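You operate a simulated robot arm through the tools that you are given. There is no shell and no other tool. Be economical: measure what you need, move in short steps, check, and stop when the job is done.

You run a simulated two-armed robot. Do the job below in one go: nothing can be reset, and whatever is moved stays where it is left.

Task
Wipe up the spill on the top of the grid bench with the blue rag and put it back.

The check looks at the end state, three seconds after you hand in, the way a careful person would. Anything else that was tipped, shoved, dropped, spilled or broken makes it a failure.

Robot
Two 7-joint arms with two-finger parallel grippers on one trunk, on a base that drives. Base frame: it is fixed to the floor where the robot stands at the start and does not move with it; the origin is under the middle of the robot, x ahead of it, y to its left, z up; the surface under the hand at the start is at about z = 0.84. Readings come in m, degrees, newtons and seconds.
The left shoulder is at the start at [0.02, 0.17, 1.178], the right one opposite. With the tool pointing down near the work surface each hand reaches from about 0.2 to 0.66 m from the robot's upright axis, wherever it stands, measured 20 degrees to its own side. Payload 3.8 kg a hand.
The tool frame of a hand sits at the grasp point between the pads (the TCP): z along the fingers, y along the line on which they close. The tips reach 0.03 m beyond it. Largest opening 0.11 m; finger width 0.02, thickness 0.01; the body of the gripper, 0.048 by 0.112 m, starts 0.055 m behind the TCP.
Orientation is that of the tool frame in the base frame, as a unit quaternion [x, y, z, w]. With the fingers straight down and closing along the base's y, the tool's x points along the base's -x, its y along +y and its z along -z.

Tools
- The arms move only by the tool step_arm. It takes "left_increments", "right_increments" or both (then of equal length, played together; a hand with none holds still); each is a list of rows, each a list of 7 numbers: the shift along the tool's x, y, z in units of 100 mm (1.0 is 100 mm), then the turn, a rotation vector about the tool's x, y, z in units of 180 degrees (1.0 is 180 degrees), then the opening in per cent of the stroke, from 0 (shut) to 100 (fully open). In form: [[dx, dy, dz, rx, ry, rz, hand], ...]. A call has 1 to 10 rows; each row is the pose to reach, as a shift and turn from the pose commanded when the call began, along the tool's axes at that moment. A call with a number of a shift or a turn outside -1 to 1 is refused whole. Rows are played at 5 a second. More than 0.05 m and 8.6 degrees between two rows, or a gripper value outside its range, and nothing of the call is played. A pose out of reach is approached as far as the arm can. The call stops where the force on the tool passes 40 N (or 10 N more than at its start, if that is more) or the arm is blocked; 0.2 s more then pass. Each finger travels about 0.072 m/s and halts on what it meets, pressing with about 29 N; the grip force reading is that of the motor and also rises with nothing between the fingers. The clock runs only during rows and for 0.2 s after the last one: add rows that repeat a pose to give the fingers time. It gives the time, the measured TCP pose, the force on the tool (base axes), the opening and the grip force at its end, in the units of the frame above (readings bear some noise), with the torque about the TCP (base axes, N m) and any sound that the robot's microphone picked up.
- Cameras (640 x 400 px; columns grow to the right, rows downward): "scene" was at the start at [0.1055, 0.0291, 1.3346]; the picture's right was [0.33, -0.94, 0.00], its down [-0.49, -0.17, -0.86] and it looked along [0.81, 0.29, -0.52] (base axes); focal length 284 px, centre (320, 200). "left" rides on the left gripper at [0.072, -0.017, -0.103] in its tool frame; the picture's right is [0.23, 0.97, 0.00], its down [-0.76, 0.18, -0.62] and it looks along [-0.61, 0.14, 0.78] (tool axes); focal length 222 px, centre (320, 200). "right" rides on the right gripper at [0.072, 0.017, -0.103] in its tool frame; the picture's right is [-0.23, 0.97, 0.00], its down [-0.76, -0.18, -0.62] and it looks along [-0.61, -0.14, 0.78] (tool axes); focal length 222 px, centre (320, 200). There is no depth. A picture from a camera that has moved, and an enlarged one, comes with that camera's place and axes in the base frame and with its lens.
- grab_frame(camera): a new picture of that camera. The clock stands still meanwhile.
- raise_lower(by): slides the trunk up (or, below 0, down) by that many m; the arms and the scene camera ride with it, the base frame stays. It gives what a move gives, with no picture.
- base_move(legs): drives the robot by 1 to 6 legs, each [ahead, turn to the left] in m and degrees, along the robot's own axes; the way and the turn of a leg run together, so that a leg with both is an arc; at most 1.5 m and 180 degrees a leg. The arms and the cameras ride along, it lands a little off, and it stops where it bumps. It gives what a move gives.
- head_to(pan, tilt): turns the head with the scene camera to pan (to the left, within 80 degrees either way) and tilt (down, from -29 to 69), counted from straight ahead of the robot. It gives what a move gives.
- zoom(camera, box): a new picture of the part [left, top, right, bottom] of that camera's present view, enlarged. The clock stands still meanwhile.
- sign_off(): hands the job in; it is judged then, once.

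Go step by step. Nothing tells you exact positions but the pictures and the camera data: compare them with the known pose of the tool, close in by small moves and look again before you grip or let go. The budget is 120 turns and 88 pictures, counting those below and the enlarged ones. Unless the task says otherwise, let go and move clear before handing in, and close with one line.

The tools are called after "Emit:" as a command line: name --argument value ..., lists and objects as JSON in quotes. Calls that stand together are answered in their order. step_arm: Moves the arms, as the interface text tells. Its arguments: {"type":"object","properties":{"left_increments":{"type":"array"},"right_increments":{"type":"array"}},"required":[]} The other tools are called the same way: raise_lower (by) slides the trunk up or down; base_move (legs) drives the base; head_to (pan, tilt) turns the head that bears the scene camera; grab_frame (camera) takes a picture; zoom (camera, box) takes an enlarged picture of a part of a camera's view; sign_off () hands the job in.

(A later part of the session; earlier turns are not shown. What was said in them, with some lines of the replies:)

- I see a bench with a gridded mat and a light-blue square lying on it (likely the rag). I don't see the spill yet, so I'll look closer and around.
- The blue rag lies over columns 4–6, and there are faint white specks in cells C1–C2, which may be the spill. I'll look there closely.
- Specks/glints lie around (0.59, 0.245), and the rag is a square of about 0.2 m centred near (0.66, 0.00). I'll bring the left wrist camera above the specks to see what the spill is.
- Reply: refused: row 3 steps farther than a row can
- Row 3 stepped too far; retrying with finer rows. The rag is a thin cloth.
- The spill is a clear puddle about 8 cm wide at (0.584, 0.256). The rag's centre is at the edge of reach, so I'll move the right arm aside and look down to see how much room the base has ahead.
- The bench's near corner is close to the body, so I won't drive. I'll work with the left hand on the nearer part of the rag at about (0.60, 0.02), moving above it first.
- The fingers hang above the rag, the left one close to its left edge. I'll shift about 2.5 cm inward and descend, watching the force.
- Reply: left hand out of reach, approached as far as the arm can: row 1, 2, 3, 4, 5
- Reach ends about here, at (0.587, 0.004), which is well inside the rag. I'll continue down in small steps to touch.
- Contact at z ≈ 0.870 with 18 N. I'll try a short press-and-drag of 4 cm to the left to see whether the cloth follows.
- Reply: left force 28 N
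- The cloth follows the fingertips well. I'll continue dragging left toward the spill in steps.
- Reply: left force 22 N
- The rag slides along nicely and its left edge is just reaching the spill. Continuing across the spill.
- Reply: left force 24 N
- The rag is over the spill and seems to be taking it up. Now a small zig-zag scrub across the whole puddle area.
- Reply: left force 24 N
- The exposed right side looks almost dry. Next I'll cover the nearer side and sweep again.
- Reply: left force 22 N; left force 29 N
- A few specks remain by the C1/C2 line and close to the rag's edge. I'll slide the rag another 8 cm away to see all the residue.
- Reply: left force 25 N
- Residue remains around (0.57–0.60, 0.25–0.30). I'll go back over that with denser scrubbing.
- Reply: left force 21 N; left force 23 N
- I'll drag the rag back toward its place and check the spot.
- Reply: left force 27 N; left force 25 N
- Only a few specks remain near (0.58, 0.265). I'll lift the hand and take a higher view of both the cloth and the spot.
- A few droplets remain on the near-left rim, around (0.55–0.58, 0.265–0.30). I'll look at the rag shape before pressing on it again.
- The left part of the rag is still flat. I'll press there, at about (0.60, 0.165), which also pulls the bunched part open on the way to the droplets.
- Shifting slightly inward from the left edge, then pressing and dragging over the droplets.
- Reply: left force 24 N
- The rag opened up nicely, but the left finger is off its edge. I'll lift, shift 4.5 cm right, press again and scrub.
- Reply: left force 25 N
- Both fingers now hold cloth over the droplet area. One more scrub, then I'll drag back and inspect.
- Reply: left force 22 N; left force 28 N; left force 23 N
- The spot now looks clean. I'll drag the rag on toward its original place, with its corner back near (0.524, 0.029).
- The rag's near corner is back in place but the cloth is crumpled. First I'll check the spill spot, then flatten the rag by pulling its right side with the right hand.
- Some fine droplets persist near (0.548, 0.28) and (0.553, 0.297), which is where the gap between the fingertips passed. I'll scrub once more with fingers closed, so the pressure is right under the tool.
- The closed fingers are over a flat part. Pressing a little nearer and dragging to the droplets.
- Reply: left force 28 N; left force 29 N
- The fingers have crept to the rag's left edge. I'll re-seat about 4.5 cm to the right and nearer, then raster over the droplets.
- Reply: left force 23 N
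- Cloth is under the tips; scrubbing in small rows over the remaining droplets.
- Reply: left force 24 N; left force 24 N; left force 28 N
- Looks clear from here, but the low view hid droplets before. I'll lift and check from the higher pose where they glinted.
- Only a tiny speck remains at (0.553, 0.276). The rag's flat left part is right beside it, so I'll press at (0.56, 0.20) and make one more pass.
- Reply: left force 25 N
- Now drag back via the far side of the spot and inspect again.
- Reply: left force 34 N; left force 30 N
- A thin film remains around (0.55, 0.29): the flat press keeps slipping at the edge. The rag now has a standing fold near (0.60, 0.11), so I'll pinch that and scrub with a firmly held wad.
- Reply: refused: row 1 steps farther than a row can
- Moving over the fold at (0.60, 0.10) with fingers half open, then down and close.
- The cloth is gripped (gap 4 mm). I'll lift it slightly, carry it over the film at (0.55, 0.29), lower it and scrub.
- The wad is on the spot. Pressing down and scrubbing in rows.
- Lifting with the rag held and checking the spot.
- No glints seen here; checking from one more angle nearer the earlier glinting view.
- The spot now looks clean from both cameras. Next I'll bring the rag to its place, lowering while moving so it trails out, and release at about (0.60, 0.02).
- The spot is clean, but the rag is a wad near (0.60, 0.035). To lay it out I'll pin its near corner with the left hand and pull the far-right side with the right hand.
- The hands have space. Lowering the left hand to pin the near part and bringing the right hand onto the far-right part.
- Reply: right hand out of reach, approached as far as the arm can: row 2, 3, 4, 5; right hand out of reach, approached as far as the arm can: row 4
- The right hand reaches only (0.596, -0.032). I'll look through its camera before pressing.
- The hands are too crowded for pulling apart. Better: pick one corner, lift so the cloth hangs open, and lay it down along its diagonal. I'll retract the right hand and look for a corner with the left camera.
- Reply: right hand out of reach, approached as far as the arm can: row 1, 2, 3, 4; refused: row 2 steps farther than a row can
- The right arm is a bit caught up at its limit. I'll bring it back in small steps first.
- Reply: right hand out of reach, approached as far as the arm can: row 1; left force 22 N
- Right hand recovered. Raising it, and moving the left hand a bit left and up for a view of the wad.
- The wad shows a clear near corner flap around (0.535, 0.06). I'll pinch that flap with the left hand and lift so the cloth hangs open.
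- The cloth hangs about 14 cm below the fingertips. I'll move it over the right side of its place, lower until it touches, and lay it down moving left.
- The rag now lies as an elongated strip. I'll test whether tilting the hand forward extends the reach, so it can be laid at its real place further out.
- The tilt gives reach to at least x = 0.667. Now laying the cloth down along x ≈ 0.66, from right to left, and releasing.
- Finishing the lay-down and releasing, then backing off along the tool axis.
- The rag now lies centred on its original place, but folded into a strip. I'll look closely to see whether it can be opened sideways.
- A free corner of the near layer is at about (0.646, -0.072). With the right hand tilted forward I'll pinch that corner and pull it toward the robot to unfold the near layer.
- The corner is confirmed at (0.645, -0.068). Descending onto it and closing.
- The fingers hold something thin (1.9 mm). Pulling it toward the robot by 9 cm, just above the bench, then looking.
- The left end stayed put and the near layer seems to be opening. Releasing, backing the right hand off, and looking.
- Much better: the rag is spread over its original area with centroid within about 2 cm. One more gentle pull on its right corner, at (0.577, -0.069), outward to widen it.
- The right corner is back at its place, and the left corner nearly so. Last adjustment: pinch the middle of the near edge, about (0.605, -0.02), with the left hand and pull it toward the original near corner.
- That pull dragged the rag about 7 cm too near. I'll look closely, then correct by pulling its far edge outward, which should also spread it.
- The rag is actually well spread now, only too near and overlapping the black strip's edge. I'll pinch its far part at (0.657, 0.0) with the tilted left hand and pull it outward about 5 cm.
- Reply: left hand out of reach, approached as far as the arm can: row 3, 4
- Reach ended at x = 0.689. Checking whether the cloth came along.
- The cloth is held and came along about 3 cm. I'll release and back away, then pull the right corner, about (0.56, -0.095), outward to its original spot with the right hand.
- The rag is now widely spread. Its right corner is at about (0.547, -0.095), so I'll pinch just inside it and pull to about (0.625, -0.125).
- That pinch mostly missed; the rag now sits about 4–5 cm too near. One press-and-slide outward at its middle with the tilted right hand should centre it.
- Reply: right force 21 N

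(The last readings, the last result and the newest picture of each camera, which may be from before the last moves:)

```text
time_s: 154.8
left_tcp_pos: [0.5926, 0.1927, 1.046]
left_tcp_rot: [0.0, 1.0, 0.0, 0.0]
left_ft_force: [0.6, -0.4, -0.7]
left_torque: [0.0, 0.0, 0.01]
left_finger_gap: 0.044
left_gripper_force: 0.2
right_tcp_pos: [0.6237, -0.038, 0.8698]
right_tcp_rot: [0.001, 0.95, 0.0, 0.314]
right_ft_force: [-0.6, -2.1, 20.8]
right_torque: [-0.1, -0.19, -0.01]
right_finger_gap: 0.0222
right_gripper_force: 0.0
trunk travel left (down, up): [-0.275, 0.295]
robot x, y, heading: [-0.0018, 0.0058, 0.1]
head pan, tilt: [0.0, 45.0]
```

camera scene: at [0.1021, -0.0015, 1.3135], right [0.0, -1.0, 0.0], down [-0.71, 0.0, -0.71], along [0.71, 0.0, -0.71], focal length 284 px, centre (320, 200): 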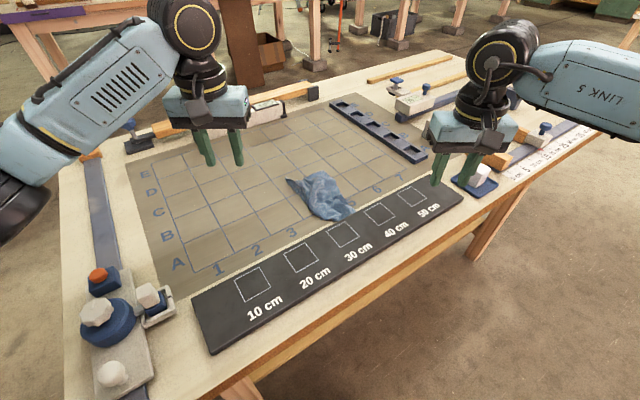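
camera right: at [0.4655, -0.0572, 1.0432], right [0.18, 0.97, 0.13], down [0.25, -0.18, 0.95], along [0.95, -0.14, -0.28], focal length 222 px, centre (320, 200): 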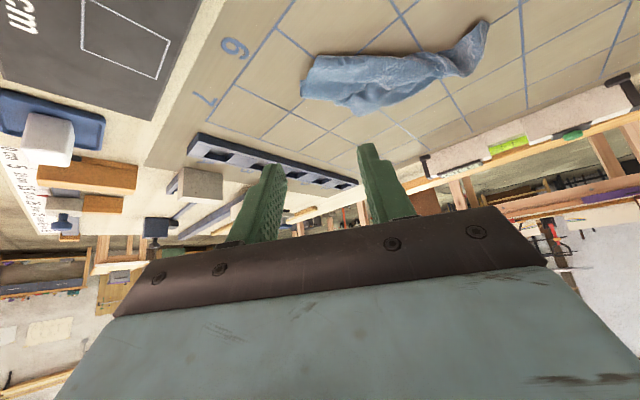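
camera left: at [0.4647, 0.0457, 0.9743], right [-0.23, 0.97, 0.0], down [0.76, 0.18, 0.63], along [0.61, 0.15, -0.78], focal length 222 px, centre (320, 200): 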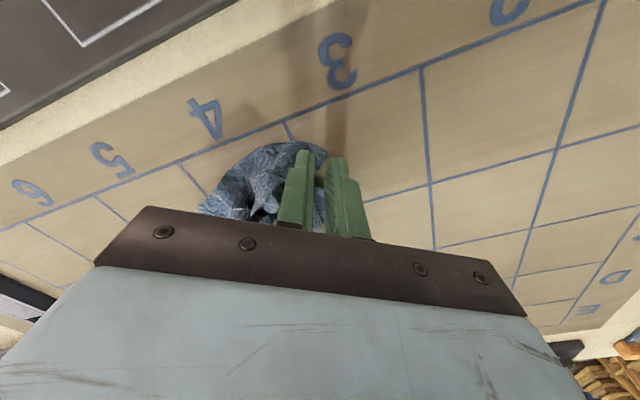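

Pressed with 21 N. Sliding outward 5 cm, then lifting clear and checking.

Emit:
step_arm --right_increments '[[-0.1, 0.03, 0.07, 0, 0, 0, 20], [-0.2, 0.06, 0.145, 0, 0, 0, 20], [-0.3, 0.09, 0.22, 0, 0, 0, 20], [-0.4, 0.12, 0.29, 0, 0, 0, 20], [-0.55, 0.12, 0.08, 0, 0, 0, 20], [-0.65, 0.05, -0.2, 0, 0, 0, 20], [-0.65, -0.2, -0.5, 0, 0, 0, 20], [-0.65, -0.5, -0.8, 0, 0, 0, 20]]'

Emit:
step_arm --right_increments '[[0.1, -0.25, -0.3, 0, 0.04, 0, 20], [0.2, -0.5, -0.6, 0, 0.08, 0, 20], [0.4, -0.7, -0.8, 0, 0.12, 0, 20], [0.6, -0.9, -0.9, 0, 0.16, 0, 20], [0.8, -1.0, -1.0, 0, 0.2, 0, 20]]'

Emit:
step_arm --right_increments '[[0.2, -0.3, -0.2, 0, 0, 0, 20], [0.4, -0.6, -0.4, 0, 0, 0, 20], [0.5, -0.8, -0.7, 0, 0, 0, 20]]' --left_increments '[[0.3, 0.3, -0.1, 0, 0, 0, 40], [0.6, 0.6, -0.2, 0, 0, 0, 40], [0.9, 0.9, -0.3, 0, 0, 0, 40]]'

Emit:
zoom --camera "scene" --box '[140, 100, 460, 300]'

```text
time_s: 156.6
left_tcp_pos: [0.5927, 0.1924, 1.0448]
left_tcp_rot: [0.0, 1.0, 0.0, 0.0]
left_ft_force: [0.9, 0.9, 0.0]
left_torque: [0.0, 0.01, -0.01]
left_finger_gap: 0.0441
left_gripper_force: 0.2
right_tcp_pos: [0.6277, -0.0895, 0.9697]
right_tcp_rot: [0.0, 0.951, 0.0, 0.308]
right_ft_force: [-0.2, 0.5, 0.8]
right_torque: [0.01, 0.0, 0.01]
right_finger_gap: 0.0219
right_gripper_force: 0.0
trunk travel left (down, up): [-0.275, 0.295]
robot x, y, heading: [0.0025, 0.0015, 0.1]
head pan, tilt: [0.0, 45.0]
```

```text
time_s: 157.8
left_tcp_pos: [0.5924, 0.193, 1.0446]
left_tcp_rot: [0.0, 1.0, 0.0, 0.0]
left_ft_force: [0.0, -0.9, 0.5]
left_torque: [0.03, 0.01, 0.0]
left_finger_gap: 0.0438
left_gripper_force: 0.1
right_tcp_pos: [0.5065, -0.1859, 1.0044]
right_tcp_rot: [0.0, 1.0, 0.0, -0.001]
right_ft_force: [0.3, 0.4, -0.6]
right_torque: [0.03, 0.01, -0.02]
right_finger_gap: 0.022
right_gripper_force: 0.1
trunk travel left (down, up): [-0.275, 0.295]
robot x, y, heading: [0.0017, -0.0035, -0.0]
head pan, tilt: [0.0, 45.0]
```

```text
time_s: 158.6
left_tcp_pos: [0.4992, 0.2849, 1.0759]
left_tcp_rot: [0.0, 1.0, 0.0, 0.0]
left_ft_force: [-0.1, 0.7, -0.2]
left_torque: [0.0, -0.01, 0.0]
left_finger_gap: 0.0439
left_gripper_force: 0.1
right_tcp_pos: [0.4554, -0.266, 1.0735]
right_tcp_rot: [0.0, 1.0, -0.001, 0.0]
right_ft_force: [-0.8, -0.4, -0.3]
right_torque: [-0.02, -0.03, -0.02]
right_finger_gap: 0.0221
right_gripper_force: 0.1
trunk travel left (down, up): [-0.275, 0.295]
robot x, y, heading: [0.0007, 0.0017, 0.2]
head pan, tilt: [0.0, 45.0]
```

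```text
2.00 times, centred on (300, 200) of scene
camera zoom: at [0.1006, -0.0001, 1.3137], right [0.0, -1.0, 0.0], down [-0.71, 0.0, -0.71], along [0.71, 0.0, -0.71], focal length 568 px, centre (360, 200)
```

zoom: 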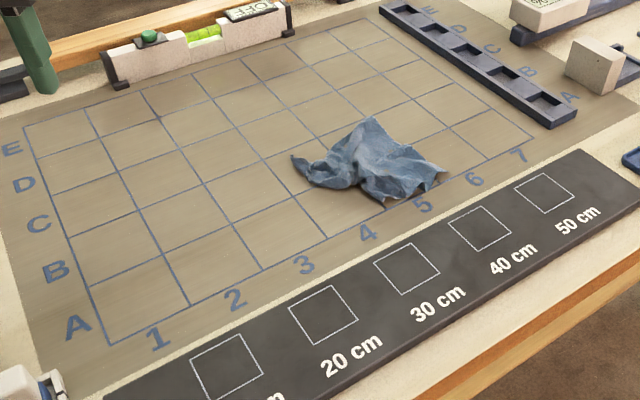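

The rag now lies back on its original patch, within about 2–3 cm. A final check of the spill spot from the pose that showed glints before.

Emit:
step_arm --left_increments '[[0, -0.1, 0.2, 0, 0, 0, 40], [0.05, -0.27, 0.5, 0, 0, 0, 40], [0.05, -0.27, 0.65, 0, 0, 0, 40]]'

Emit:
zoom --camera "left" --box '[240, 50, 440, 175]'

```text
time_s: 159.4
left_tcp_pos: [0.4964, 0.2553, 1.0094]
left_tcp_rot: [-0.001, 1.0, 0.001, 0.0]
left_ft_force: [0.0, -0.2, 1.2]
left_torque: [0.02, -0.02, 0.01]
left_finger_gap: 0.0441
left_gripper_force: 0.1
right_tcp_pos: [0.4569, -0.2672, 1.0726]
right_tcp_rot: [0.0, 1.0, -0.001, 0.0]
right_ft_force: [0.3, -1.0, 0.9]
right_torque: [0.0, -0.03, 0.0]
right_finger_gap: 0.0221
right_gripper_force: 0.0
trunk travel left (down, up): [-0.275, 0.295]
robot x, y, heading: [-0.0023, 0.0014, 0.1]
head pan, tilt: [0.0, 45.0]
```

```text
3.20 times, centred on (340, 112) of left
camera zoom: at [0.4237, 0.2381, 1.1126], right [-0.23, 0.97, 0.0], down [0.76, 0.18, 0.62], along [0.61, 0.14, -0.78], focal length 711 px, centre (256, 480)
```

zoom: 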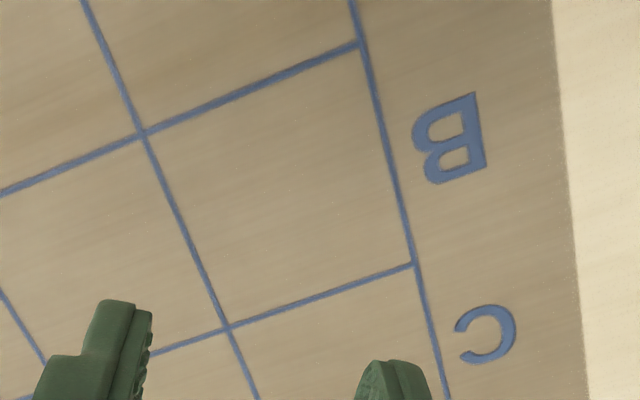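

The spot is dry in the view that earlier showed the film. I'll retract the left arm and take a final overall look.

Emit:
step_arm --left_increments '[[0.15, 0.3, -0.3, 0, 0, 0, 60], [0.3, 0.6, -0.6, 0, 0, 0, 80], [0.5, 0.9, -0.8, 0, 0, 0, 100]]'

Emit:
zoom --camera "scene" --box '[130, 130, 290, 230]'

Emit:
grab_frame --camera "scene"

```text
time_s: 160.2
left_tcp_pos: [0.4444, 0.3465, 1.0888]
left_tcp_rot: [0.0, 1.0, 0.0, 0.0]
left_ft_force: [0.9, -0.2, -0.5]
left_torque: [0.01, -0.02, -0.01]
left_finger_gap: 0.11
left_gripper_force: 0.0
right_tcp_pos: [0.4558, -0.2667, 1.0738]
right_tcp_rot: [0.0, 1.0, -0.001, 0.0]
right_ft_force: [-0.7, 0.0, 0.0]
right_torque: [-0.03, -0.03, 0.01]
right_finger_gap: 0.022
right_gripper_force: 0.1
trunk travel left (down, up): [-0.275, 0.295]
robot x, y, heading: [0.0001, -0.0017, -0.1]
head pan, tilt: [0.0, 45.0]
```

```text
4.00 times, centred on (210, 180) of scene
camera zoom: at [0.1011, -0.0003, 1.3137], right [0.0, -1.0, 0.0], down [-0.71, 0.0, -0.71], along [0.71, 0.0, -0.71], focal length 1136 px, centre (760, 280)
```

zoom: 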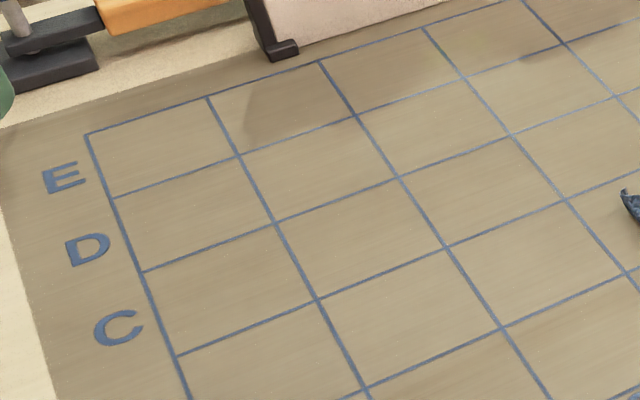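

```text
0 pictures are left
camera scene: at [0.1011, -0.0003, 1.3137], right [0.0, -1.0, 0.0], down [-0.71, 0.0, -0.71], along [0.71, 0.0, -0.71], focal length 284 px, centre (320, 200)
```

scene: 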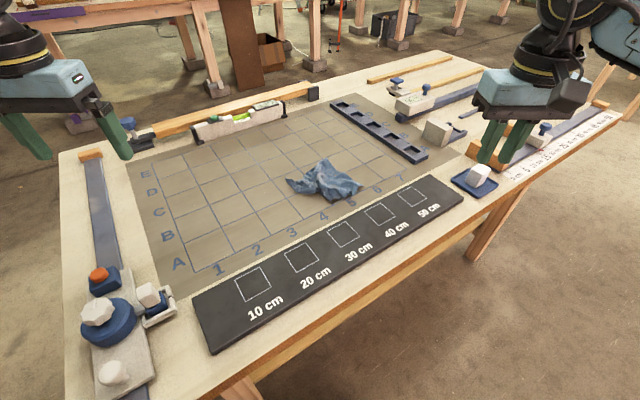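

The spot is clean, the rag is back on its patch of the grid, nothing else on the bench has moved, and both hands are empty and clear. Handing in.

Emit:
sign_off

```text
The job is handed in.
```

The spill on the grid bench is wiped up: I saw no liquid left in the final views. The blue rag is back on its original spot to within about 3 cm, but it lies crumpled rather than flat as it was. Nothing else on the bench looks disturbed, and both hands are empty and clear.
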